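You operate a simulated robot arm through the tools that you are given. There is no shell and no other tool.

The job below is to be done with a simulated two-armed robot. You get a single attempt, and the scene is never put back.

TASK
Pick up the gas jar labelled "G2" from the long bench top with one hand, pass it to the other hand and put it in the grey tray. Set down upright: gas jar.

It is judged by the outcome, as a careful person would: the job done as asked, and still so three seconds after it is handed in. It fails if anything else is knocked over, pushed out of place, dropped, spilled or broken.

THE ROBOT
Two 7-joint arms with two-finger parallel grippers on one trunk, on a base that moves. Base frame: it is fixed to the floor where the robot stands at the start and does not move with it; the origin is under the middle of the robot, x ahead of it, y to its left, z up; the surface under the hand at the start is at about z = 85. Lengths are in cm, angles in rad, forces in N, time in s.
The left shoulder is at the start at [2, 11.3, 123.6], the right one opposite. With the tool pointing down near the work surface each hand reaches from about 20 to 60 cm from the robot's upright axis, wherever it stands, measured 20 degrees to its own side. Places, roughly: grey tray (14x17 cm) [120, 92, 86]. Payload 1.57 kg a hand.
Tool frame (each hand has its own): the origin (TCP) lies between the finger pads and is the grasp point; the fingertips stand 3 cm ahead of it; z points along the fingers, y is the line along which they close. Largest opening 8 cm; finger width 1.7, thickness 1.2; the body of the gripper, 4 by 8.2 cm, starts 8 cm behind the TCP.
Orientation is that of the tool frame in the base frame, as a unit quaternion [w, x, y, z]. With the fingers straight down and closing along the base's y, the tool's x points along the base's -x, its y along +y and its z along -z.

THE INTERFACE
- The arms move only by the tool play_rows. It takes "left_series", "right_series" or both (then of equal length, played together; a hand with none holds still); each is a list of rows, each an object of numbers (a shift or turn left out is 0, a gripper value left out holds the last): "dx", "dy", "dz": the shift along the base's x, y, z in cm; "ax", "ay", "az": the turn, a rotation vector about the base's x, y, z in rad; "gripper": the finger opening in cm, from 0 to 8. In form: [{"dx": .., "dy": .., "dz": .., "ax": .., "ay": .., "az": .., "gripper": ..}, ...]. A call has 1 to 20 rows; each row shifts and turns the commanded pose from where the row before left it. Each row takes 0.2 s and may step no farther than 5 cm and 0.15 rad from the row before; otherwise, or with a gripper value out of range, the whole call is refused. A pose out of reach is approached as far as the arm can. The call stops where the force on the tool passes 40 N (or 10 N more than at its start, if that is more) or the arm is blocked; 0.2 s more then pass. Each finger travels about 4.5 cm/s and halts on what it meets, pressing with about 33 N; the grip force reading is that of the motor and also rises with nothing between the fingers. The clock runs only during rows and for 0.2 s after the last one: add rows that do not move to give the fingers time. It gives the time, the measured TCP pose, the force on the tool (base axes), the opening and the grip force at its end, in the units of the frame above (readings bear some noise), with the torque about the TCP (base axes, N m) and any sound that the robot's microphone picked up.
- Cameras (640 x 400 px; columns grow to the right, rows downward): "scene" is now at [9.93, -2.72, 137.6]; the picture's right is [-0.32, -0.95, 0.00], its down [-0.50, 0.17, -0.85] and it looks along [0.80, -0.27, -0.53] (base axes); focal length 257 px, centre (320, 200). "left" rides on the left gripper at [7.2, 0.7, -12.2] in its tool frame; the picture's right is [-0.09, 1.00, 0.00], its down [-0.84, -0.08, -0.54] and it looks along [-0.54, -0.05, 0.84] (tool axes); focal length 238 px, centre (320, 200). "right" rides on the right gripper at [7.2, -0.7, -12.2] in its tool frame; the picture's right is [0.09, 1.00, 0.00], its down [-0.84, 0.08, -0.54] and it looks along [-0.54, 0.05, 0.84] (tool axes); focal length 238 px, centre (320, 200). There is no depth. A picture from a camera that has moved, and an enlarged one, comes with that camera's place and axes in the base frame and with its lens. The place of the scene camera against the robot may be out by one fixed shift of up to 1.8 cm in any direction.
- capture(camera): a new picture of that camera. It takes no simulated time.
- raise_lower(by): moves the trunk up (or, below 0, down) by that many cm; the arms and the scene camera ride with it, the base frame stays. It gives what a move gives, with no picture.
- steer(legs): drives the robot by 1 to 6 legs, each [ahead, left, turn to the left] in cm, cm and rad, along the robot's own axes; the way and the turn of a leg run together, so that a leg with both is an arc; at most 150 cm and 3.142 rad a leg. The arms and the cameras ride along, it lands a little off, and it stops where it bumps. It gives what a move gives.
- turn_head(pan, tilt): turns the head with the scene camera to pan (to the left, within 1.396 rad either way) and tilt (down, from -0.506 to 1.204), counted from straight ahead of the robot. It gives what a move gives.
- enlarge(camera, box): a new picture of the part [left, top, right, bottom] of that camera's present view, enlarged. It takes no simulated time.
- close_job(): hands the job in; it is judged then, once.

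Places have to be worked out from the pictures, the camera data and where the tool is seen. Open the grippers and draw the arms clear of the work before you hand the job in, unless the task says otherwise.

The tools are called after "Emit:" by a JSON object that holds its "method" and its "body". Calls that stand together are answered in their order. play_rows: Moves the arms, as the interface text tells. Its arguments: {"type":"object","properties":{"left_series":{"type":"array"},"right_series":{"type":"array"}},"required":[]} The other tools are called the same way: raise_lower (by) moves the trunk up or down; steer (legs) drives the base; turn_head (pan, tilt) turns the head that bears the scene camera; capture (camera) takes a picture; enlarge (camera, box) takes an enlarged picture of a part of a camera's view; close_job () hands the job in.

At the start:

```text
t: 0.0
left_position: [45.87, -5.85, 118.11]
left_ee_rot: [0.001, 0.0, 1.0, 0.0]
left_contact_force: [-0.1, 0.5, -0.3]
left_ft_torque: [-0.01, 0.0, 0.0]
left_opening: 8.02
left_finger_force: 0.1
right_position: [30.26, -35.06, 115.66]
right_ee_rot: [0.001, 0.0, 1.0, 0.001]
right_contact_force: [-0.3, 1.4, 0.1]
right_ft_torque: [-0.02, -0.04, 0.01]
right_opening: 8.02
right_finger_force: 0.0
trunk travel left (down, up): [-29.0, 28.0]
robot x, y, heading: [0.2, -0.18, 0.001]
head pan, tilt (commanded): [-0.326, 0.562]
```

scene: 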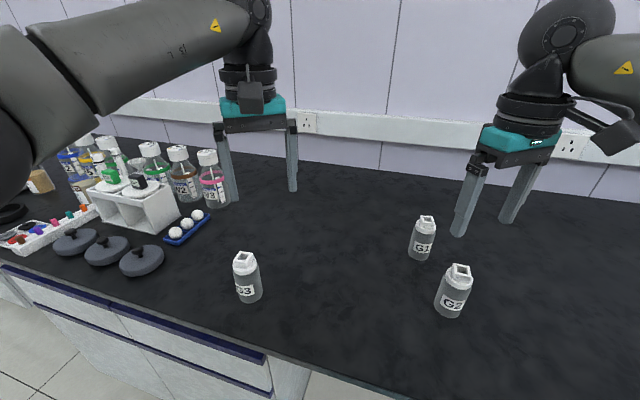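
right: 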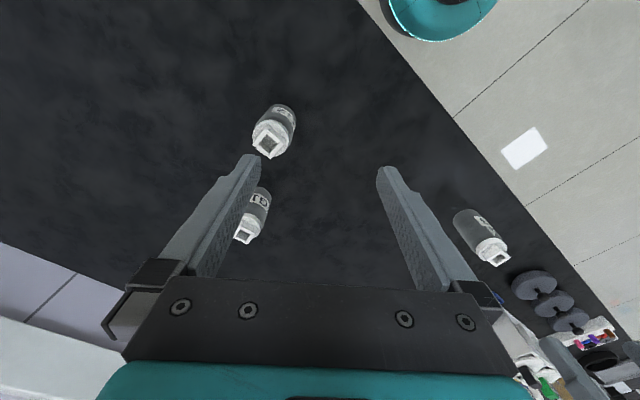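
left: 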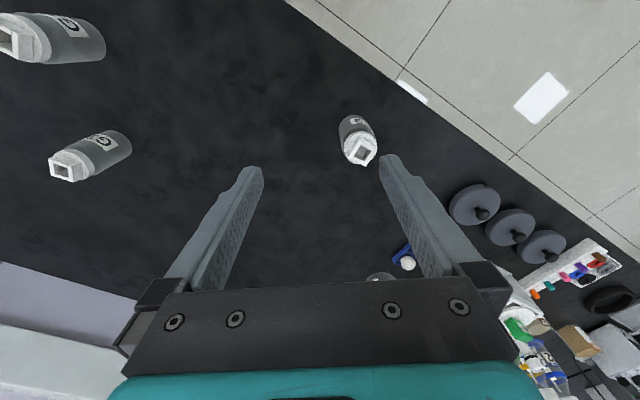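

I'll start with closer looks at the three jars and at the left end of the bench, where the tray should be.

Emit:
{"method": "enlarge", "body": {"camera": "scene", "box": [380, 190, 520, 340]}}

Emit:
{"method": "enlarge", "body": {"camera": "right", "box": [200, 70, 360, 270]}}

Emit:
{"method": "enlarge", "body": {"camera": "left", "box": [0, 0, 160, 200]}}

```text
2.67 times, centred on (450, 265) of scene
camera zoom: at [9.93, -2.72, 137.6], right [-0.32, -0.95, 0.0], down [-0.5, 0.17, -0.85], along [0.8, -0.27, -0.53], focal length 685 px, centre (-27, 27)
```

zoom: 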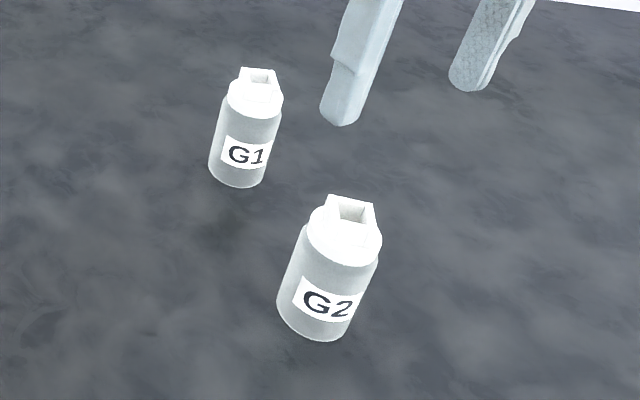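

```text
2.00 times, centred on (280, 170) of right
camera zoom: at [23.08, -35.79, 127.94], right [-0.09, 1.0, 0.0], down [0.84, 0.08, 0.54], along [0.54, 0.05, -0.84], focal length 477 px, centre (400, 260)
```

zoom: 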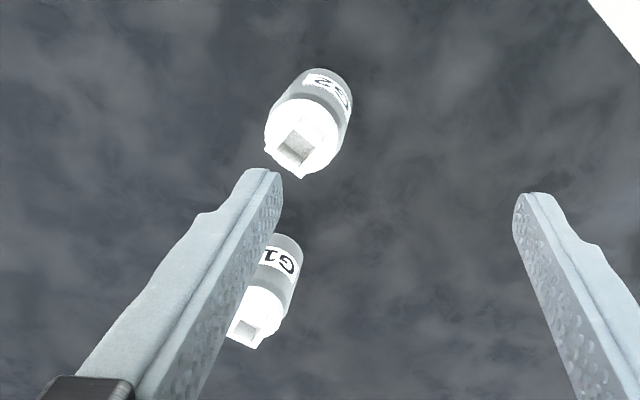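

```text
2.00 times, centred on (80, 100) of left
camera zoom: at [38.69, -5.17, 130.21], right [0.09, 1.0, 0.0], down [0.84, -0.08, 0.54], along [0.54, -0.05, -0.84], focal length 477 px, centre (800, 400)
```

zoom: 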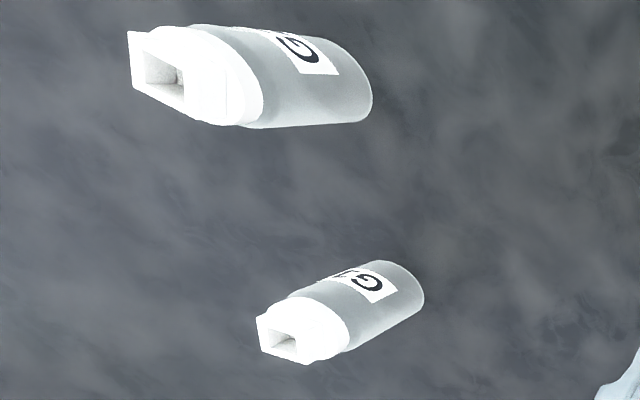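

The wrist views put G2's top near (34.5, -41.6, 97), so the jar is about 12 cm tall and 6 cm wide. Next I'll turn the head left to see the tray and the bench around it.

Emit:
{"method": "turn_head", "body": {"pan": 0.7, "tilt": 0.4}}

Emit:
{"method": "capture", "body": {"camera": "scene"}}

```text
t: 1.3
left_position: [45.85, -5.74, 118.0]
left_ee_rot: [0.0, 0.0, 1.0, -0.001]
left_contact_force: [-0.5, 0.0, 0.7]
left_ft_torque: [0.0, -0.03, -0.02]
left_opening: 8.03
left_finger_force: 0.1
right_position: [30.22, -34.99, 115.69]
right_ee_rot: [0.0, 0.0, 1.0, 0.0]
right_contact_force: [0.1, 0.4, -0.1]
right_ft_torque: [0.01, 0.0, -0.01]
right_opening: 7.97
right_finger_force: 0.0
trunk travel left (down, up): [-29.0, 28.0]
robot x, y, heading: [-0.12, -0.18, -0.0]
head pan, tilt (commanded): [0.7, 0.4]
```

```text
taken
camera scene: at [8.55, 6.12, 139.08], right [0.64, -0.77, 0.0], down [-0.3, -0.25, -0.92], along [0.71, 0.59, -0.39], focal length 257 px, centre (320, 200)
```

scene: 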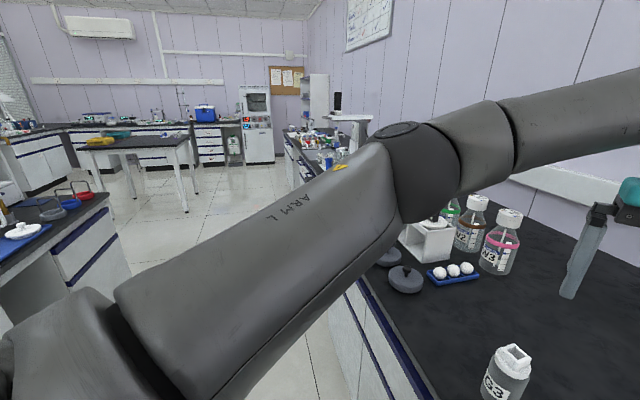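

The left arm hides most of the tray area, so I'll enlarge the part around where it should project.

Emit:
{"method": "enlarge", "body": {"camera": "scene", "box": [270, 100, 400, 200]}}

Emit:
{"method": "enlarge", "body": {"camera": "scene", "box": [370, 180, 540, 310]}}

```text
4.00 times, centred on (335, 150) of scene
camera zoom: at [8.55, 6.12, 139.08], right [0.64, -0.77, 0.0], down [-0.3, -0.25, -0.92], along [0.71, 0.59, -0.39], focal length 1028 px, centre (260, 400)
```

zoom: 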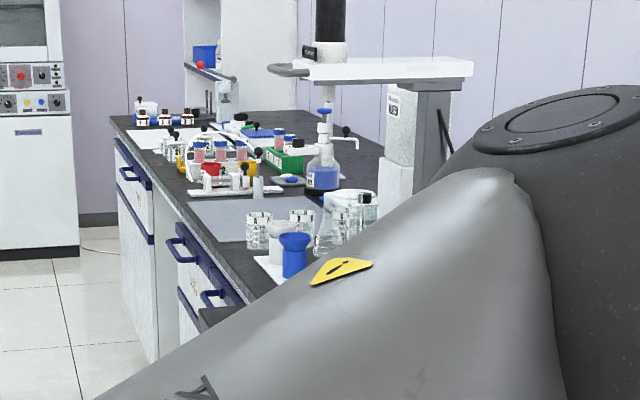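

```text
3.08 times, centred on (455, 245) of scene
camera zoom: at [8.55, 6.12, 139.08], right [0.64, -0.77, 0.0], down [-0.3, -0.25, -0.92], along [0.71, 0.59, -0.39], focal length 791 px, centre (-95, 62)
```

zoom: 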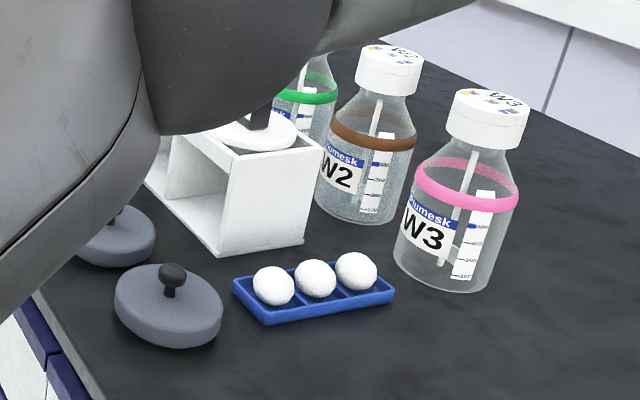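

The tray is past the crowded part of the bench, and the bench front runs at about 54° to my x axis. I'll turn the robot about 0.62 rad to the right to face the bench squarely, so G2 sits in the right arm's comfortable zone, then look again.

Emit:
{"method": "steer", "body": {"legs": [[0, 0, -0.62]]}}

Emit:
{"method": "turn_head", "body": {"pan": -0.1, "tilt": 0.7}}

Emit:
{"method": "capture", "body": {"camera": "scene"}}

Emit:
{"method": "capture", "body": {"camera": "right"}}

Emit:
{"method": "capture", "body": {"camera": "left"}}

```text
t: 3.4
left_position: [34.29, -31.13, 118.15]
left_ee_rot: [0.0, 0.3, 0.954, 0.0]
left_contact_force: [0.3, 0.3, 0.3]
left_ft_torque: [0.01, -0.02, -0.01]
left_opening: 8.01
left_finger_force: 0.1
right_position: [4.62, -46.11, 115.83]
right_ee_rot: [0.0, 0.302, 0.953, 0.0]
right_contact_force: [-1.2, -0.2, 0.5]
right_ft_torque: [0.02, 0.03, 0.02]
right_opening: 8.01
right_finger_force: 0.1
trunk travel left (down, up): [-29.0, 28.0]
robot x, y, heading: [-0.2, 0.06, -0.614]
head pan, tilt (commanded): [0.7, 0.4]
```

```text
t: 4.5
left_position: [34.2, -31.1, 118.03]
left_ee_rot: [0.0, 0.302, 0.953, 0.0]
left_contact_force: [0.3, -0.7, -0.4]
left_ft_torque: [-0.01, -0.02, -0.03]
left_opening: 8.01
left_finger_force: 0.1
right_position: [4.57, -46.07, 115.76]
right_ee_rot: [0.0, 0.302, 0.953, -0.001]
right_contact_force: [-1.2, 0.3, 0.2]
right_ft_torque: [-0.03, -0.01, 0.0]
right_opening: 7.99
right_finger_force: 0.0
trunk travel left (down, up): [-29.0, 28.0]
robot x, y, heading: [0.05, 0.1, -0.617]
head pan, tilt (commanded): [-0.099, 0.7]
```

```text
taken
camera scene: at [7.72, -5.95, 136.4], right [-0.65, -0.76, 0.0], down [-0.49, 0.42, -0.77], along [0.58, -0.5, -0.64], focal length 257 px, centre (320, 200)
```

scene: 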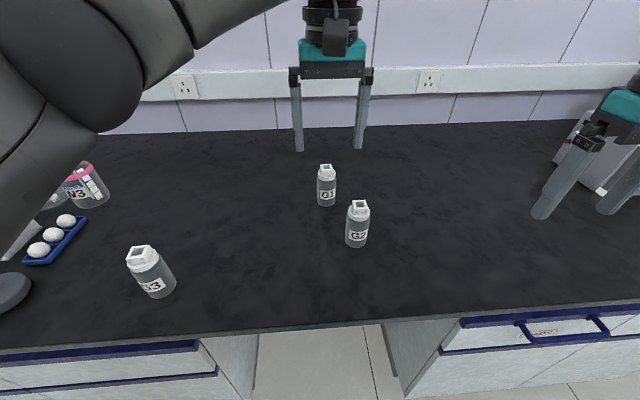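

```text
taken
camera right: at [-1.6, -42.52, 127.94], right [0.5, 0.87, 0.0], down [0.73, -0.42, 0.54], along [0.47, -0.27, -0.84], focal length 238 px, centre (320, 200)
```

right: 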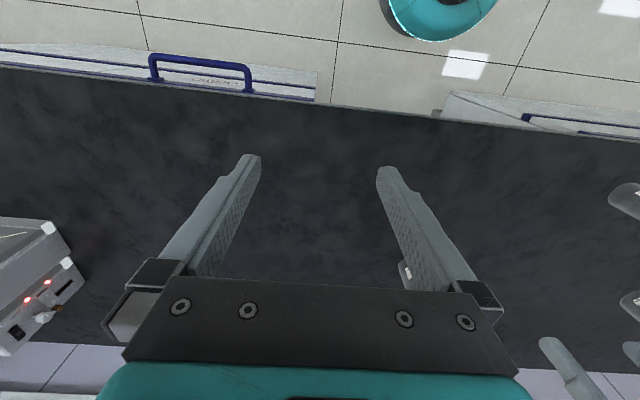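

```text
taken
camera left: at [28.68, -26.45, 130.21], right [0.65, 0.76, 0.0], down [0.64, -0.54, 0.54], along [0.41, -0.35, -0.84], focal length 238 px, centre (320, 200)
```

left: 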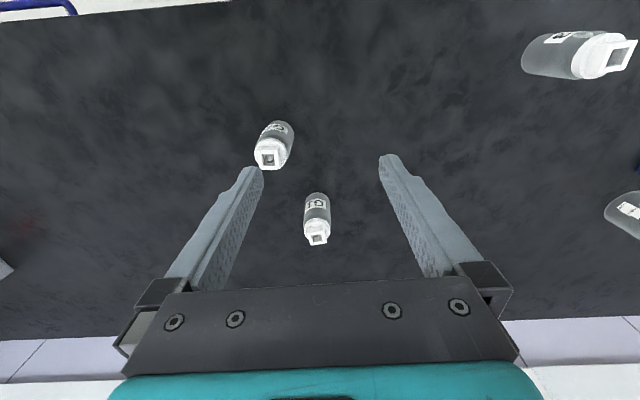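

Facing the bench now, and G2 still works out near (34.3, -41.3). I'll enlarge it from the scene and left cameras to pin down its size and position.

Emit:
{"method": "enlarge", "body": {"camera": "scene", "box": [300, 150, 400, 260]}}

Emit:
{"method": "enlarge", "body": {"camera": "left", "box": [230, 110, 340, 250]}}

```text
3.64 times, centred on (350, 205) of scene
camera zoom: at [7.72, -5.95, 136.4], right [-0.65, -0.76, 0.0], down [-0.49, 0.42, -0.77], along [0.58, -0.5, -0.64], focal length 934 px, centre (211, 182)
```

zoom: 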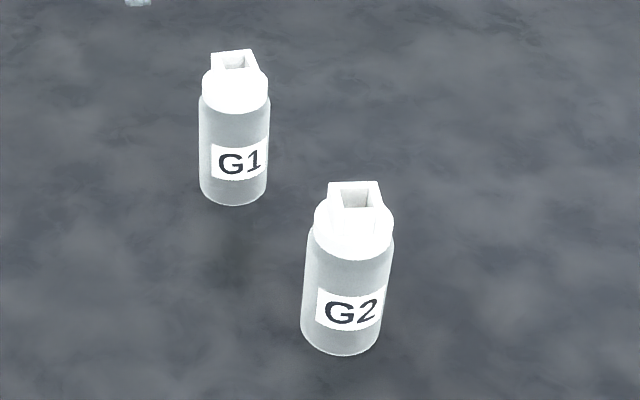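

```text
2.86 times, centred on (285, 180) of left
camera zoom: at [28.68, -26.45, 130.21], right [0.65, 0.76, 0.0], down [0.64, -0.54, 0.54], along [0.41, -0.35, -0.84], focal length 681 px, centre (420, 257)
```

zoom: 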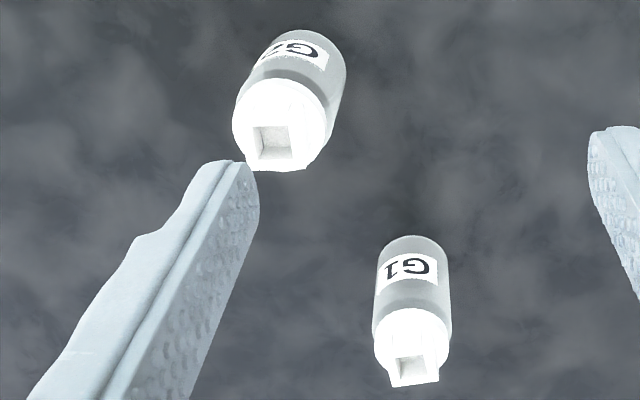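

G2's axis is near (34.6, -41.4): body about 5.4 cm across up to roughly 9 cm, cap top near z = 97.5. I'll grip it low with the right hand coming in at about 35° below horizontal, so the left hand can take it from above. First I'll orient the right hand high up and move the left hand aside.

Emit:
{"method": "play_rows", "body": {"right_series": [{"az": 0.123, "dx": 1.48, "dy": 0.39, "dz": -0.48, "gripper": 8}, {"az": 0.123, "dx": 1.48, "dy": 0.39, "dz": -0.48}, {"az": 0.123, "dx": 1.48, "dy": 0.39, "dz": -0.48}, {"az": 0.123, "dx": 1.48, "dy": 0.39, "dz": -0.48}, {"az": 0.123, "dx": 1.48, "dy": 0.39, "dz": -0.48}, {"ay": -0.137, "dx": 1.48, "dy": 0.39, "dz": -0.48}, {"ay": -0.137, "dx": 1.48, "dy": 0.39, "dz": -0.48}, {"ay": -0.137, "dx": 1.48, "dy": 0.39, "dz": -0.48}, {"ay": -0.137, "dx": 1.48, "dy": 0.39, "dz": -0.48}, {"ay": -0.137, "dx": 1.48, "dy": 0.39, "dz": -0.48}, {"ay": -0.137, "dx": 1.48, "dy": 0.39, "dz": -0.48}, {"ay": -0.137, "dx": 1.48, "dy": 0.39, "dz": -0.48}, {}], "left_series": [{"dx": 0.72, "dy": 1.02}, {"dx": 0.72, "dy": 1.02}, {"dx": 0.72, "dy": 1.02}, {"dx": 0.72, "dy": 1.02}, {"dx": 0.72, "dy": 1.02}, {"dx": 0.72, "dy": 1.02}, {"dx": 0.72, "dy": 1.02}, {"dx": 0.72, "dy": 1.02}, {"dx": 0.72, "dy": 1.02}, {"dx": 0.72, "dy": 1.02}, {"dx": 0.72, "dy": 1.02}, {"dx": 0.72, "dy": 1.02}, {}]}}

Emit:
{"method": "capture", "body": {"camera": "scene"}}

Emit:
{"method": "capture", "body": {"camera": "right"}}

```text
t: 7.3
left_position: [42.93, -18.83, 118.18]
left_ee_rot: [0.0, 0.302, 0.953, 0.0]
left_contact_force: [-0.4, -0.2, 0.4]
left_ft_torque: [0.0, 0.0, -0.01]
left_opening: 8.0
left_finger_force: 0.0
right_position: [22.27, -41.41, 109.88]
right_ee_rot: [0.462, -0.001, 0.887, -0.001]
right_contact_force: [0.1, 0.5, -0.3]
right_ft_torque: [-0.05, 0.0, 0.0]
right_opening: 8.0
right_finger_force: 0.0
trunk travel left (down, up): [-29.0, 28.0]
robot x, y, heading: [0.31, -0.04, -0.613]
head pan, tilt (commanded): [-0.099, 0.7]
```

```text
taken
camera scene: at [7.7, -5.97, 136.4], right [-0.65, -0.76, 0.0], down [-0.49, 0.42, -0.76], along [0.58, -0.5, -0.64], focal length 257 px, centre (320, 200)
```

scene: 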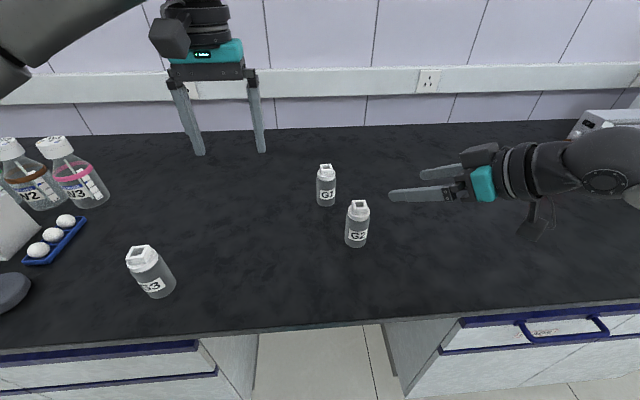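

```text
taken
camera right: at [8.26, -42.16, 111.09], right [-0.05, 1.0, -0.08], down [0.04, 0.08, 1.0], along [1.0, 0.05, -0.04], focal length 238 px, centre (320, 200)
```

right: 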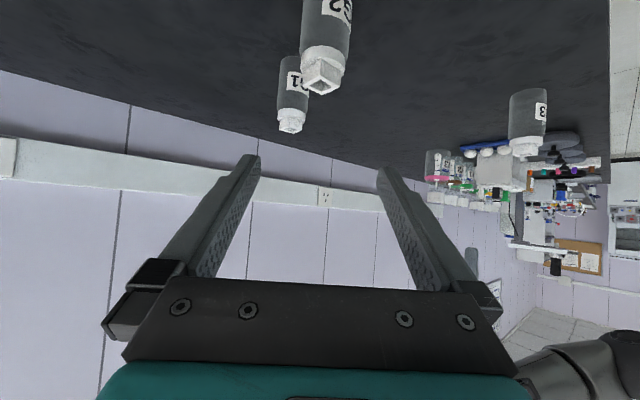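

The pose came out exactly as commanded, and the right view puts G2's axis at y ≈ -41.5. I'll lower the right hand to the pre-grasp point behind G2 on the tilted approach line and check again.

Emit:
{"method": "play_rows", "body": {"right_series": [{"dz": -3.1}, {"dz": -3.1}, {"dz": -3.1}, {"dz": -3.1, "dy": -0.1}, {}]}}

Emit:
{"method": "capture", "body": {"camera": "right"}}

Emit:
{"method": "capture", "body": {"camera": "scene"}}

Emit:
{"method": "capture", "body": {"camera": "left"}}

```text
t: 8.5
left_position: [42.89, -18.89, 118.28]
left_ee_rot: [0.0, 0.301, 0.954, 0.0]
left_contact_force: [-0.3, 0.1, -0.1]
left_ft_torque: [-0.01, 0.01, -0.03]
left_opening: 7.99
left_finger_force: 0.1
right_position: [22.3, -41.53, 97.95]
right_ee_rot: [0.462, -0.002, 0.887, -0.001]
right_contact_force: [0.0, 0.5, -0.7]
right_ft_torque: [0.01, 0.01, 0.02]
right_opening: 8.03
right_finger_force: 0.0
trunk travel left (down, up): [-29.0, 28.0]
robot x, y, heading: [-0.08, -0.12, -0.609]
head pan, tilt (commanded): [-0.099, 0.7]
```

```text
taken
camera right: at [8.14, -42.32, 99.06], right [-0.05, 1.0, -0.08], down [0.04, 0.08, 1.0], along [1.0, 0.05, -0.04], focal length 238 px, centre (320, 200)
```

right: 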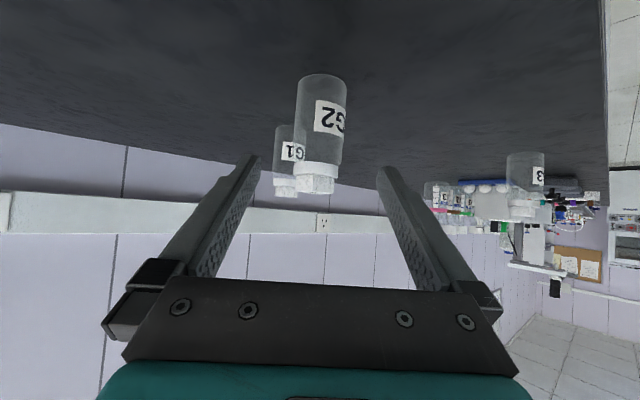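

```text
taken
camera scene: at [7.71, -5.96, 136.4], right [-0.65, -0.76, 0.0], down [-0.49, 0.42, -0.76], along [0.58, -0.5, -0.64], focal length 257 px, centre (320, 200)
```

scene: 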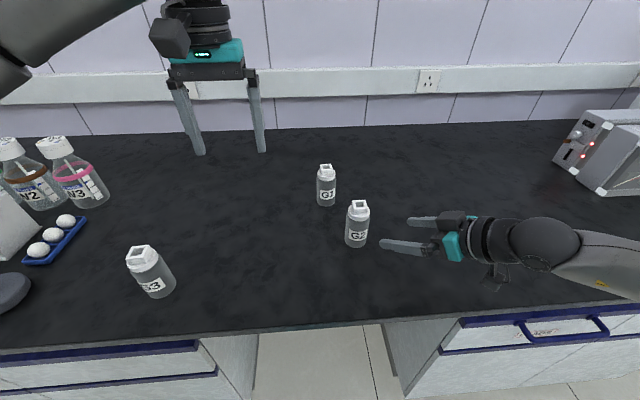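

```text
taken
camera left: at [37.38, -14.11, 130.33], right [0.65, 0.76, 0.0], down [0.64, -0.54, 0.54], along [0.41, -0.35, -0.84], focal length 238 px, centre (320, 200)
```

left: 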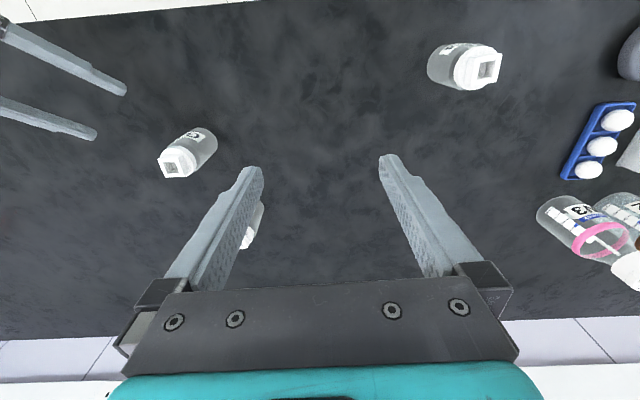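

The jar sits centred between the right fingers, at y ≈ -41.55 against the TCP's -41.53. I'll go in along the tool axis in two steps, with a check partway.

Emit:
{"method": "play_rows", "body": {"right_series": [{"dx": 2.3, "dz": -1.65}, {"dx": 2.3, "dz": -1.65}, {"dx": 2.0, "dz": -1.45}, {}]}}

Emit:
{"method": "capture", "body": {"camera": "right"}}

Emit:
{"method": "enlarge", "body": {"camera": "scene", "box": [310, 150, 510, 310]}}

```text
t: 9.5
left_position: [42.84, -18.9, 118.31]
left_ee_rot: [0.0, 0.302, 0.953, 0.0]
left_contact_force: [-0.5, 0.3, -0.7]
left_ft_torque: [0.0, 0.02, 0.02]
left_opening: 8.03
left_finger_force: 0.2
right_position: [28.99, -41.21, 93.07]
right_ee_rot: [0.462, -0.001, 0.887, 0.0]
right_contact_force: [1.4, -0.3, 0.3]
right_ft_torque: [-0.01, 0.01, 0.03]
right_opening: 8.01
right_finger_force: 0.1
trunk travel left (down, up): [-29.0, 28.0]
robot x, y, heading: [0.09, 0.08, -0.617]
head pan, tilt (commanded): [-0.099, 0.7]
```

```text
taken
camera right: at [14.86, -42.11, 94.23], right [-0.05, 1.0, -0.08], down [0.04, 0.08, 1.0], along [1.0, 0.05, -0.04], focal length 238 px, centre (320, 200)
```

right: 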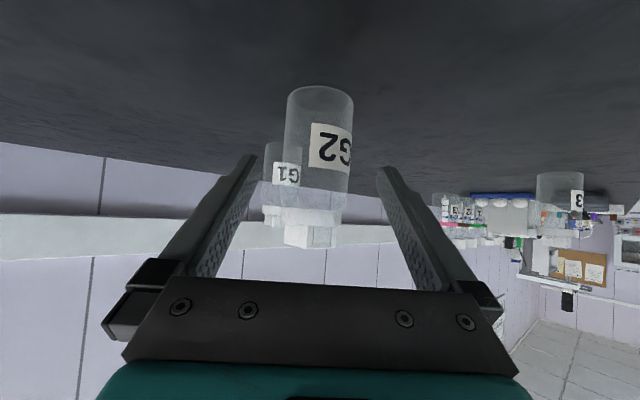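

```text
2.50 times, centred on (410, 230) of scene
camera zoom: at [7.7, -5.96, 136.4], right [-0.65, -0.76, 0.0], down [-0.49, 0.42, -0.77], along [0.58, -0.5, -0.64], focal length 642 px, centre (95, 125)
```

zoom: 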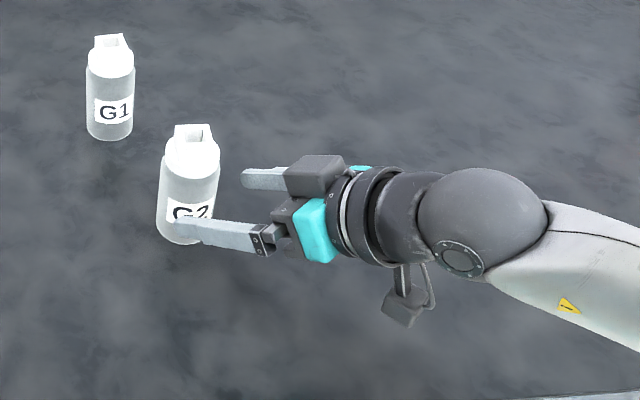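

Still centred within about 0.2 cm, with clearance on both sides. I'll advance the last stretch and close the right gripper on the lower body.

Emit:
{"method": "play_rows", "body": {"right_series": [{"dx": 2.4, "dz": -1.75, "dy": -0.05}, {"dx": 2.4, "dz": -1.75}, {}]}}

Emit:
{"method": "capture", "body": {"camera": "right"}}

Emit:
{"method": "enlarge", "body": {"camera": "scene", "box": [310, 150, 510, 310]}}

```text
t: 10.3
left_position: [42.92, -18.78, 118.23]
left_ee_rot: [0.0, 0.301, 0.954, 0.0]
left_contact_force: [0.7, -0.1, 0.7]
left_ft_torque: [0.01, -0.02, 0.03]
left_opening: 8.0
left_finger_force: 0.2
right_position: [33.87, -41.13, 89.58]
right_ee_rot: [0.462, -0.001, 0.887, -0.001]
right_contact_force: [-0.3, 0.5, 0.2]
right_ft_torque: [0.03, -0.03, 0.0]
right_opening: 8.0
right_finger_force: 0.0
trunk travel left (down, up): [-29.0, 28.0]
robot x, y, heading: [-0.19, 0.29, -0.615]
head pan, tilt (commanded): [-0.099, 0.7]
```

```text
taken
camera right: at [19.79, -42.06, 90.65], right [-0.05, 1.0, -0.08], down [0.04, 0.08, 1.0], along [1.0, 0.05, -0.04], focal length 238 px, centre (320, 200)
```

right: 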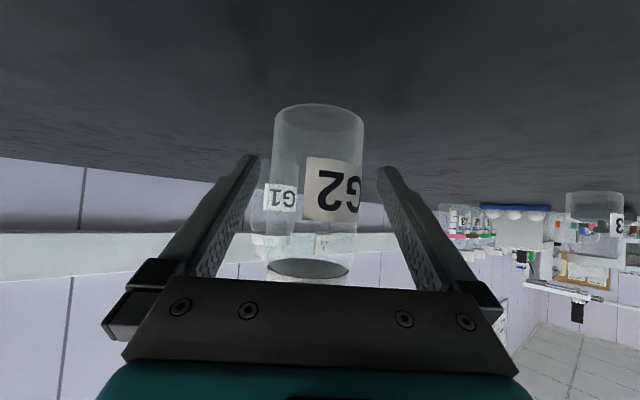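

```text
2.50 times, centred on (410, 230) of scene
camera zoom: at [7.69, -5.96, 136.4], right [-0.65, -0.76, 0.0], down [-0.49, 0.42, -0.77], along [0.58, -0.5, -0.64], focal length 642 px, centre (95, 125)
```

zoom: 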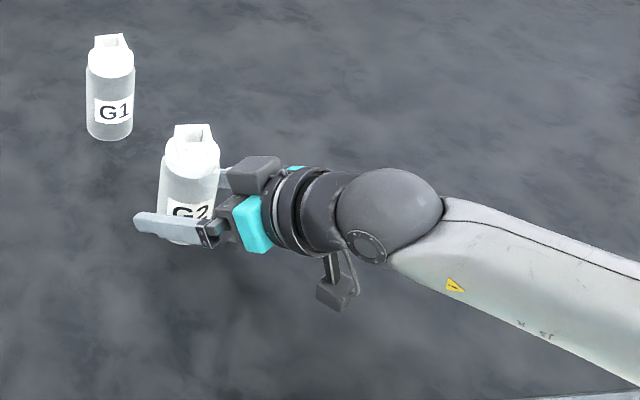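

The fingers straddle the lower body and the jar is about 0.2 cm toward -y of the gripper centre. I'll nudge over and close.

Emit:
{"method": "play_rows", "body": {"right_series": [{"dy": -0.2}, {"gripper": 6.5}, {"gripper": 5.0}, {"gripper": 4.0}, {"gripper": 4.0}, {}]}}

Emit:
{"method": "capture", "body": {"camera": "right"}}

Emit:
{"method": "enlarge", "body": {"camera": "scene", "box": [310, 150, 510, 310]}}

```text
t: 11.7
left_position: [42.94, -18.72, 118.22]
left_ee_rot: [0.0, 0.302, 0.953, 0.0]
left_contact_force: [0.2, -0.1, -0.4]
left_ft_torque: [-0.01, -0.02, 0.0]
left_opening: 7.99
left_finger_force: 0.0
right_position: [33.92, -41.6, 89.42]
right_ee_rot: [0.461, 0.0, 0.887, -0.002]
right_contact_force: [0.3, 0.7, 0.2]
right_ft_torque: [0.07, 0.05, 0.0]
right_opening: 5.45
right_finger_force: 33.4
trunk travel left (down, up): [-29.0, 28.0]
robot x, y, heading: [-0.05, 0.11, -0.616]
head pan, tilt (commanded): [-0.099, 0.7]
```

```text
taken
camera right: at [19.79, -42.33, 90.58], right [-0.05, 1.0, -0.08], down [0.04, 0.08, 1.0], along [1.0, 0.05, -0.04], focal length 238 px, centre (320, 200)
```

right: 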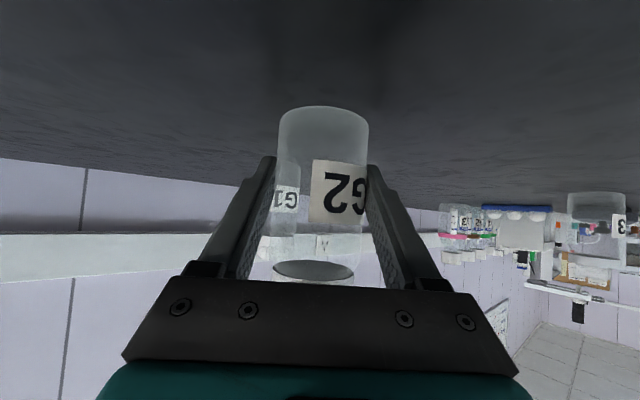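

```text
2.50 times, centred on (410, 230) of scene
camera zoom: at [7.72, -5.97, 136.4], right [-0.65, -0.76, 0.0], down [-0.49, 0.42, -0.76], along [0.58, -0.5, -0.64], focal length 642 px, centre (95, 125)
```

zoom: 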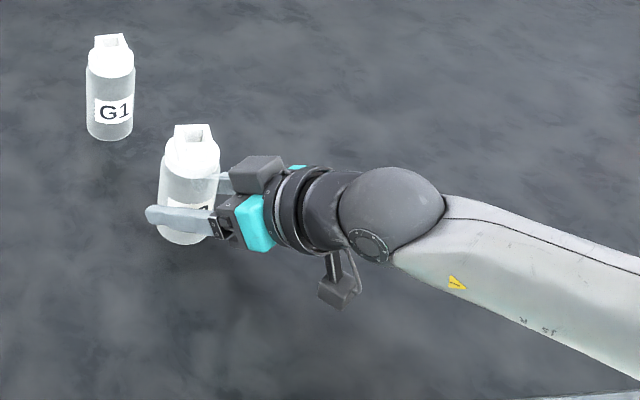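

Gripped: opening 5.45 cm, force 33 N. I'll lift a little first to confirm it's held.

Emit:
{"method": "play_rows", "body": {"right_series": [{"dz": 0.7}, {"dz": 1.3}, {"dz": 2.0}, {}]}}

Emit:
{"method": "capture", "body": {"camera": "right"}}

Emit:
{"method": "enlarge", "body": {"camera": "scene", "box": [310, 150, 510, 310]}}

```text
t: 12.7
left_position: [43.0, -18.79, 118.23]
left_ee_rot: [0.0, 0.301, 0.954, 0.0]
left_contact_force: [-0.4, 0.6, -0.3]
left_ft_torque: [-0.04, 0.03, -0.01]
left_opening: 8.0
left_finger_force: 0.1
right_position: [33.72, -41.65, 93.52]
right_ee_rot: [0.461, -0.001, 0.887, -0.001]
right_contact_force: [-0.1, 0.0, -2.0]
right_ft_torque: [0.01, -0.01, 0.0]
right_opening: 5.45
right_finger_force: 33.1
trunk travel left (down, up): [-29.0, 28.0]
robot x, y, heading: [0.03, -0.3, -0.617]
head pan, tilt (commanded): [-0.099, 0.7]
```

```text
taken
camera right: at [19.66, -42.34, 94.69], right [-0.05, 1.0, -0.08], down [0.04, 0.08, 1.0], along [1.0, 0.05, -0.04], focal length 238 px, centre (320, 200)
```

right: 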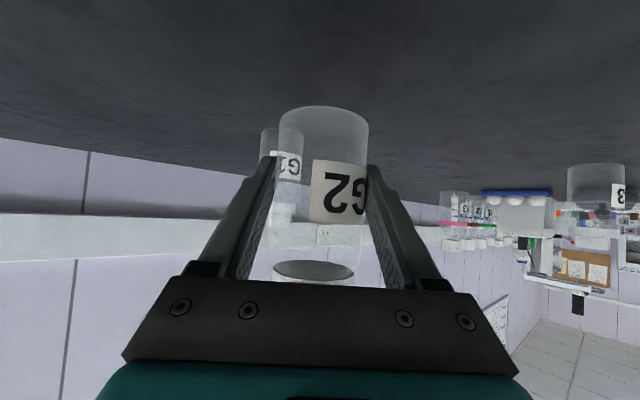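

```text
2.50 times, centred on (410, 230) of scene
camera zoom: at [7.73, -5.98, 136.39], right [-0.65, -0.76, 0.0], down [-0.49, 0.42, -0.76], along [0.58, -0.5, -0.64], focal length 642 px, centre (95, 125)
```

zoom: 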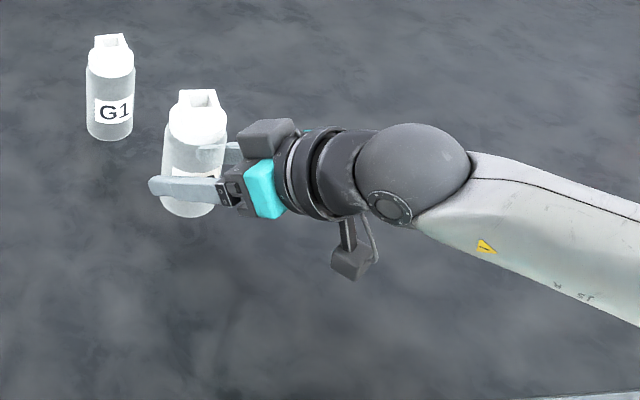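

It's held firmly at about 2 N, upright, and clear of the bench. I'll bring it up and inward to the handover spot near (38, -33), while rotating the left hand so its fingers close along base x, across the right hand's grip.

Emit:
{"method": "play_rows", "body": {"right_series": [{"dz": 1.5}, {"dz": 1.5, "dy": 1.0, "dx": 0.4}, {"dz": 1.5, "dy": 1.3, "dx": 0.5}, {"dz": 1.5, "dy": 1.3, "dx": 0.5}, {"dz": 1.5, "dy": 1.3, "dx": 0.5}, {"dz": 1.3, "dy": 1.3, "dx": 0.5}, {"dz": 1.0, "dy": 1.3, "dx": 0.5}, {"dy": 1.1, "dx": 0.5}, {}], "left_series": [{"az": -0.1365}, {"az": -0.1365}, {"az": -0.1365}, {"az": -0.1365}, {"az": -0.1365}, {"az": -0.1365}, {"az": -0.1365}, {}, {}]}}

Emit:
{"method": "capture", "body": {"camera": "scene"}}

Emit:
{"method": "capture", "body": {"camera": "right"}}

Emit:
{"method": "capture", "body": {"camera": "left"}}

```text
t: 14.7
left_position: [42.84, -19.0, 118.03]
left_ee_rot: [0.0, 0.656, 0.755, 0.0]
left_contact_force: [-0.8, -1.0, -0.9]
left_ft_torque: [0.01, -0.01, 0.0]
left_opening: 8.01
left_finger_force: 0.1
left hand out of reach, approached as far as the arm can: row 7
right_position: [37.31, -33.01, 103.01]
right_ee_rot: [0.461, -0.002, 0.887, 0.0]
right_contact_force: [-0.3, 0.6, -2.5]
right_ft_torque: [0.01, 0.01, 0.02]
right_opening: 5.41
right_finger_force: 33.5
trunk travel left (down, up): [-29.0, 28.0]
robot x, y, heading: [0.12, -0.15, -0.616]
head pan, tilt (commanded): [-0.099, 0.7]
```

```text
taken
camera scene: at [7.72, -5.98, 136.4], right [-0.65, -0.76, 0.0], down [-0.49, 0.42, -0.76], along [0.58, -0.5, -0.64], focal length 257 px, centre (320, 200)
```

scene: 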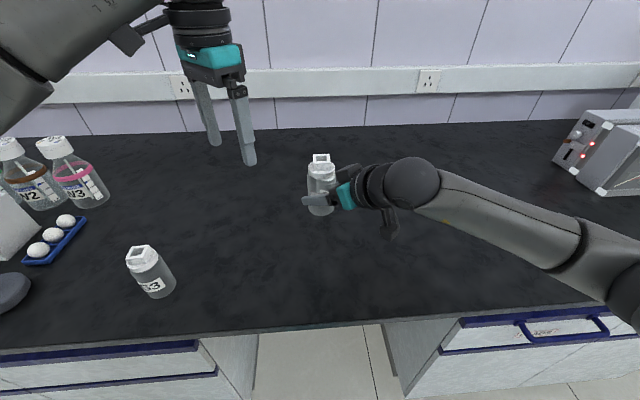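

```text
taken
camera right: at [23.33, -33.89, 104.23], right [-0.05, 1.0, -0.08], down [0.04, 0.08, 1.0], along [1.0, 0.05, -0.04], focal length 238 px, centre (320, 200)
```

right: 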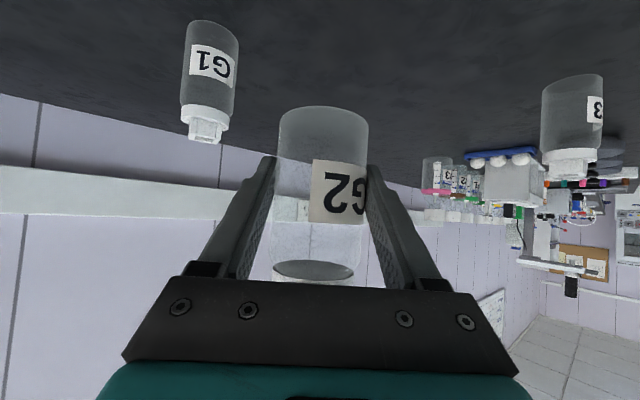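

```text
taken
camera left: at [42.49, -11.62, 130.11], right [1.0, 0.05, 0.0], down [0.04, -0.84, 0.54], along [0.03, -0.54, -0.84], focal length 238 px, centre (320, 200)
```

left: 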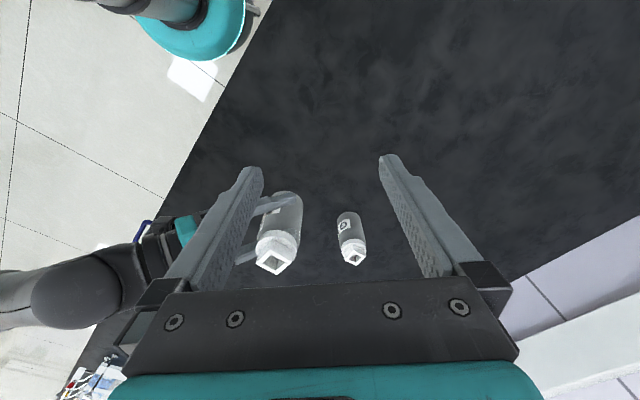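

The left wrist stopped about 8° short of the rotation I asked for, which is fine for this crossing grip. The left view puts the jar's axis near (38.3, -32.9) with its top at about z = 111. I'll move the left hand over it, staying above.

Emit:
{"method": "play_rows", "body": {"left_series": [{"dx": -0.8, "dy": -2.3}, {"dx": -0.8, "dy": -2.3}, {"dx": -0.75, "dy": -2.3}, {"dx": -0.75, "dy": -2.3}, {"dx": -0.75, "dy": -2.35}, {"dx": -0.75, "dy": -2.35}, {}]}}

Emit:
{"method": "capture", "body": {"camera": "left"}}

Emit:
{"method": "capture", "body": {"camera": "scene"}}

Emit:
{"method": "capture", "body": {"camera": "right"}}

```text
t: 16.3
left_position: [40.35, -25.96, 116.98]
left_ee_rot: [-0.001, 0.648, 0.762, -0.003]
left_contact_force: [0.3, -0.1, 0.1]
left_ft_torque: [0.0, 0.02, -0.04]
left_opening: 8.01
left_finger_force: 0.1
left hand out of reach, approached as far as the arm can: row 3, 4, 5, 6
right_position: [37.39, -33.25, 103.1]
right_ee_rot: [0.462, -0.001, 0.887, -0.001]
right_contact_force: [-0.3, -0.4, -3.0]
right_ft_torque: [-0.02, 0.02, -0.04]
right_opening: 5.43
right_finger_force: 33.3
trunk travel left (down, up): [-29.0, 28.0]
robot x, y, heading: [0.09, 0.1, -0.612]
head pan, tilt (commanded): [-0.099, 0.7]
```

```text
taken
camera left: at [39.85, -18.73, 129.25], right [1.0, 0.07, -0.01], down [0.06, -0.84, 0.54], along [0.03, -0.54, -0.84], focal length 238 px, centre (320, 200)
```

left: 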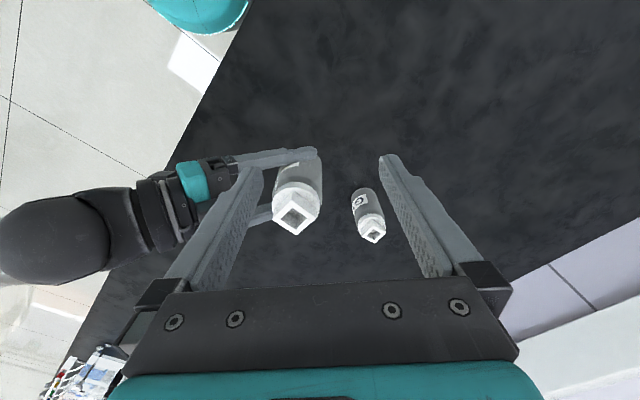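

```text
taken
camera scene: at [7.74, -5.95, 136.4], right [-0.65, -0.76, 0.0], down [-0.49, 0.42, -0.76], along [0.58, -0.5, -0.64], focal length 257 px, centre (320, 200)
```

scene: 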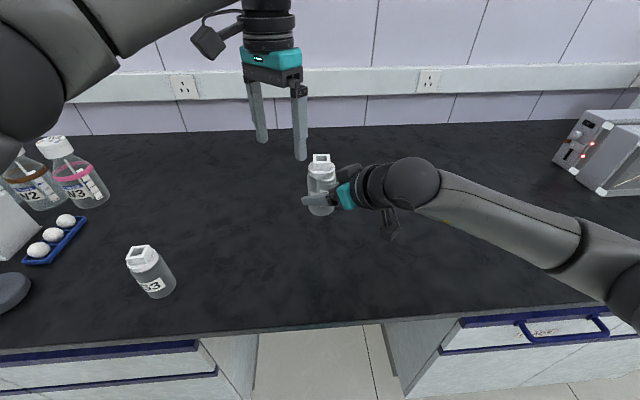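

```text
taken
camera right: at [23.34, -33.88, 104.22], right [-0.05, 1.0, -0.08], down [0.04, 0.08, 1.0], along [1.0, 0.05, -0.04], focal length 238 px, centre (320, 200)
```

right: 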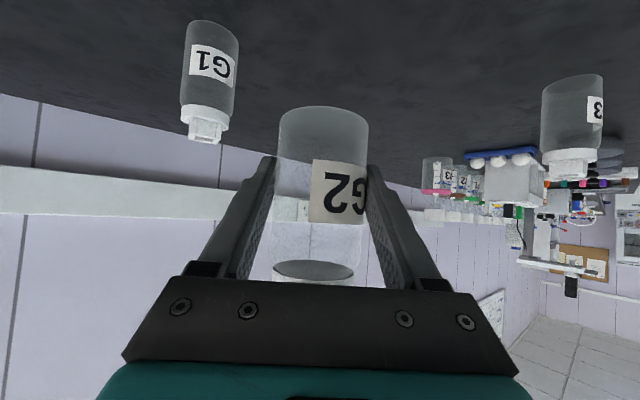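

The left wrist limit stops it reaching this spot at that rotation. I'll send the left hand back to where that orientation was reachable, and then bring the jar to it with the right arm instead.

Emit:
{"method": "play_rows", "body": {"left_series": [{"az": 0.1365}, {}]}}

```text
t: 16.9
left_position: [40.26, -26.05, 117.15]
left_ee_rot: [0.0, 0.602, 0.798, 0.001]
left_contact_force: [0.2, 0.1, -1.0]
left_ft_torque: [-0.01, -0.03, 0.04]
left_opening: 8.01
left_finger_force: 0.1
right_position: [37.43, -33.19, 103.11]
right_ee_rot: [0.462, -0.001, 0.887, -0.001]
right_contact_force: [-0.4, 0.1, -1.3]
right_ft_torque: [-0.03, 0.02, 0.01]
right_opening: 5.42
right_finger_force: 32.9
trunk travel left (down, up): [-29.0, 28.0]
robot x, y, heading: [0.2, -0.21, -0.615]
head pan, tilt (commanded): [-0.099, 0.7]
```

The commanded pose holds wherever the arm actually got to, so the left hand is at (40.3, -26.1) with its closing line 16° off base x. I'll ease it off its limit and bring the jar beneath it with the right arm, turning the right hand about 14° left so the grips cross squarely.

Emit:
{"method": "play_rows", "body": {"left_series": [{"dx": 0.6, "dy": 0.8, "dz": 0.45}, {"dx": 0.55, "dy": 0.85, "dz": 0.4}, {}, {}, {}, {}, {}, {}, {}], "right_series": [{}, {}, {"az": 0.04, "dx": 0.5, "dy": 1.4}, {"az": 0.04, "dx": 0.5, "dy": 1.4}, {"az": 0.04, "dx": 0.5, "dy": 1.4}, {"az": 0.04, "dx": 0.5, "dy": 1.4}, {"az": 0.04, "dx": 0.55, "dy": 1.45}, {"az": 0.04, "dx": 0.55, "dy": 1.45}, {}]}}

Emit:
{"method": "capture", "body": {"camera": "left"}}

Emit:
{"method": "capture", "body": {"camera": "right"}}

Emit:
{"method": "capture", "body": {"camera": "scene"}}

```text
t: 18.9
left_position: [41.42, -24.22, 117.94]
left_ee_rot: [0.0, 0.602, 0.798, 0.0]
left_contact_force: [0.4, -0.4, -1.1]
left_ft_torque: [-0.02, -0.02, 0.03]
left_opening: 8.01
left_finger_force: 0.1
right_position: [40.1, -24.66, 103.22]
right_ee_rot: [0.458, -0.11, 0.88, 0.056]
right_contact_force: [0.6, -0.6, -2.7]
right_ft_torque: [-0.01, -0.02, -0.01]
right_opening: 5.43
right_finger_force: 33.2
trunk travel left (down, up): [-29.0, 28.0]
robot x, y, heading: [0.09, -0.01, -0.613]
head pan, tilt (commanded): [-0.099, 0.7]
```

```text
taken
camera left: at [40.08, -17.1, 130.09], right [0.98, 0.18, 0.0], down [0.15, -0.83, 0.54], along [0.1, -0.53, -0.84], focal length 238 px, centre (320, 200)
```

left: 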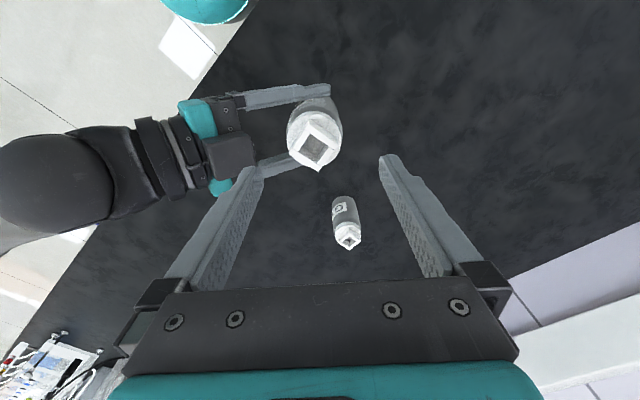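

```text
taken
camera right: at [26.7, -28.78, 104.23], right [-0.29, 0.95, -0.08], down [0.02, 0.09, 1.0], along [0.96, 0.29, -0.04], focal length 238 px, centre (320, 200)
```

right: 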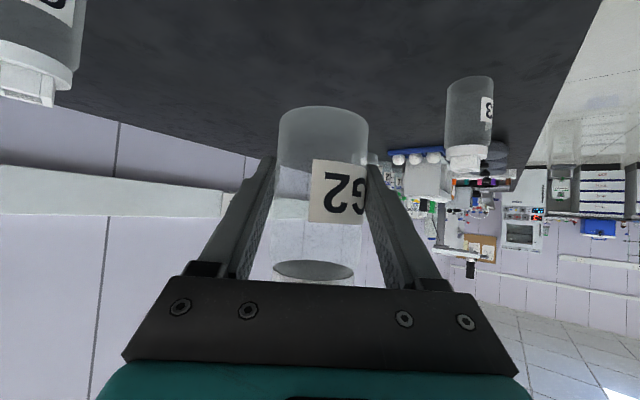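

```text
taken
camera scene: at [7.72, -5.98, 136.4], right [-0.65, -0.76, 0.0], down [-0.49, 0.42, -0.76], along [0.58, -0.5, -0.64], focal length 257 px, centre (320, 200)
```

scene: 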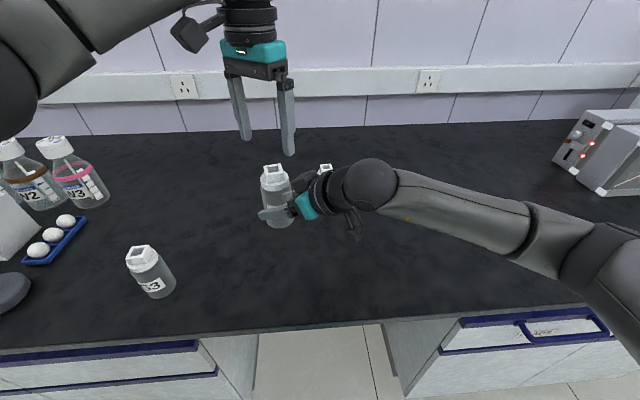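

The jar is under the left hand with clearance, so I'll zoom the left view to measure how well centred it is before raising it between the fingers.

Emit:
{"method": "enlarge", "body": {"camera": "left", "box": [220, 70, 410, 210]}}

Emit:
{"method": "enlarge", "body": {"camera": "scene", "box": [210, 80, 410, 250]}}

```text
2.86 times, centred on (315, 140) of left
camera zoom: at [40.08, -17.1, 130.09], right [0.98, 0.18, 0.0], down [0.15, -0.83, 0.54], along [0.1, -0.53, -0.84], focal length 681 px, centre (334, 371)
```

zoom: 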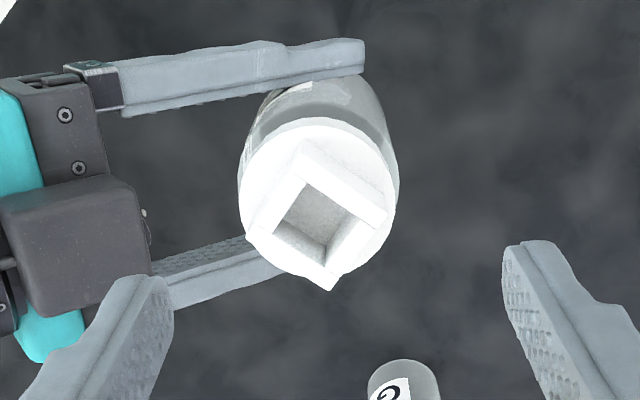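

```text
2.35 times, centred on (310, 165) of scene
camera zoom: at [7.72, -5.98, 136.4], right [-0.65, -0.76, 0.0], down [-0.49, 0.42, -0.76], along [0.58, -0.5, -0.64], focal length 605 px, centre (344, 282)
```

zoom: 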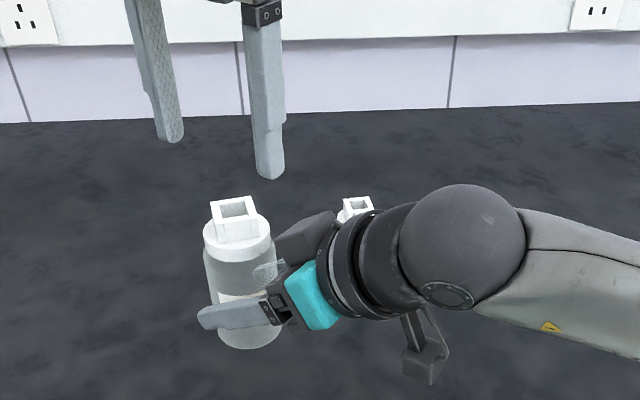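

The zoom shows a box on top of the right gripper that would crowd the left's rear finger in a crossed grip. So I'll use parallel closing instead: left fingers higher on the body, right fingers below. I'll turn the left hand back toward its natural yaw, point the right hand more forward to match, and shift both slightly right.

Emit:
{"method": "play_rows", "body": {"left_series": [{"az": 0.1006, "dx": -0.6, "dy": -0.675}, {"az": 0.1006, "dx": -0.6, "dy": -0.675}, {"az": 0.1006, "dx": -0.6, "dy": -0.675}, {"az": 0.1006, "dx": -0.6, "dy": -0.675}, {"az": 0.1006, "dx": -0.6, "dy": -0.675}, {"az": 0.1006, "dx": -0.6, "dy": -0.675}, {"az": 0.1006, "dx": -0.6, "dy": -0.675}, {"az": 0.1006, "dx": -0.6, "dy": -0.675}, {}], "right_series": [{"az": -0.0845, "dx": -0.55, "dy": -0.56}, {"az": -0.0845, "dx": -0.55, "dy": -0.56}, {"az": -0.0845, "dx": -0.55, "dy": -0.56}, {"az": -0.0845, "dx": -0.55, "dy": -0.56}, {"az": -0.0845, "dx": -0.55, "dy": -0.56}, {"az": -0.0845, "dx": -0.55, "dy": -0.56}, {"az": -0.0845, "dx": -0.55, "dy": -0.56}, {"az": -0.0845, "dx": -0.55, "dy": -0.56}, {}]}}

Emit:
{"method": "capture", "body": {"camera": "left"}}

Emit:
{"method": "capture", "body": {"camera": "right"}}

Emit:
{"method": "capture", "body": {"camera": "scene"}}

```text
t: 20.9
left_position: [36.62, -29.81, 118.0]
left_ee_rot: [0.0, 0.241, 0.971, 0.0]
left_contact_force: [0.2, -0.4, 0.3]
left_ft_torque: [0.0, -0.03, -0.01]
left_opening: 8.0
left_finger_force: 0.0
right_position: [35.81, -29.1, 103.07]
right_ee_rot: [0.45, 0.191, 0.866, -0.1]
right_contact_force: [-1.2, 0.3, -3.0]
right_ft_torque: [-0.01, 0.04, 0.03]
right_opening: 5.44
right_finger_force: 32.9
trunk travel left (down, up): [-29.0, 28.0]
robot x, y, heading: [0.04, 0.05, -0.616]
head pan, tilt (commanded): [-0.099, 0.7]
```

```text
taken
camera left: at [30.61, -25.88, 129.97], right [0.55, 0.84, 0.0], down [0.7, -0.46, 0.54], along [0.45, -0.3, -0.84], focal length 238 px, centre (320, 200)
```

left: 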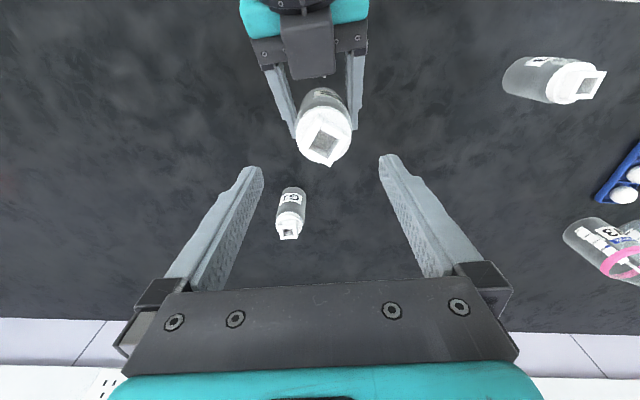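

```text
taken
camera right: at [22.86, -23.84, 104.21], right [0.37, 0.93, -0.08], down [0.07, 0.06, 1.0], along [0.93, -0.38, -0.04], focal length 238 px, centre (320, 200)
```

right: 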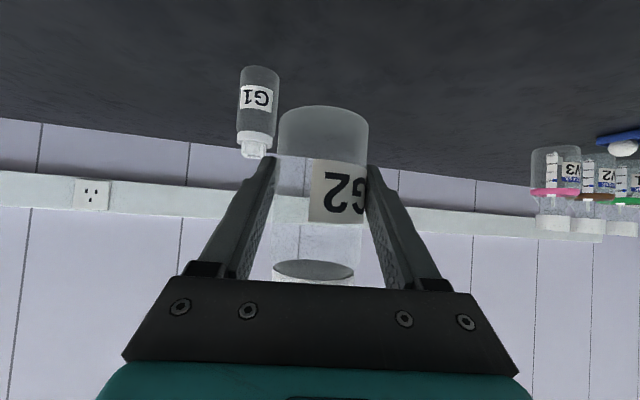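

```text
taken
camera scene: at [7.73, -5.97, 136.4], right [-0.65, -0.76, 0.0], down [-0.49, 0.42, -0.76], along [0.58, -0.5, -0.64], focal length 257 px, centre (320, 200)
```

scene: 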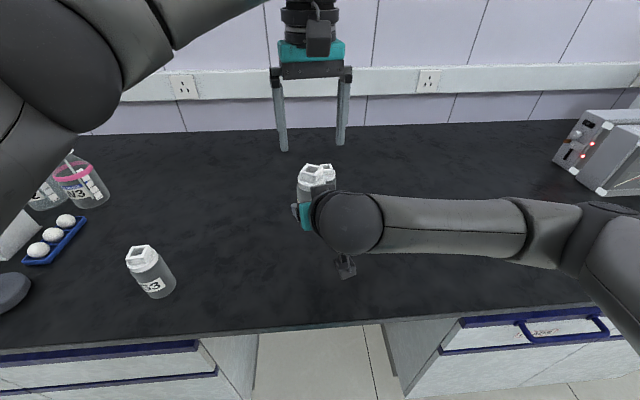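

Both hands are aligned now, with the right pointing forward under the left. I'll zoom in to measure how the jar is centred relative to the left gripper.

Emit:
{"method": "enlarge", "body": {"camera": "left", "box": [225, 40, 415, 180]}}

```text
2.86 times, centred on (320, 110) of left
camera zoom: at [30.61, -25.88, 129.97], right [0.55, 0.84, 0.0], down [0.7, -0.46, 0.54], along [0.45, -0.3, -0.84], focal length 681 px, centre (320, 457)
```

zoom: 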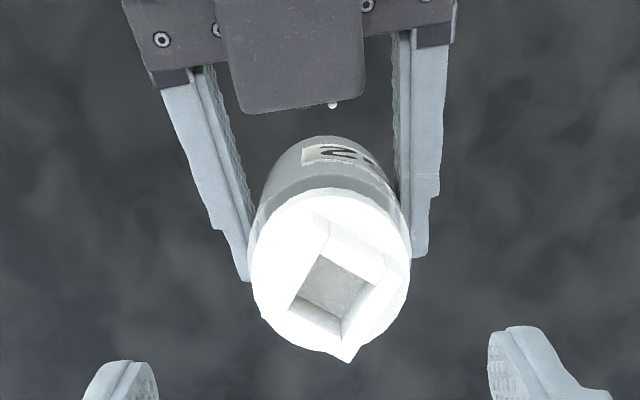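

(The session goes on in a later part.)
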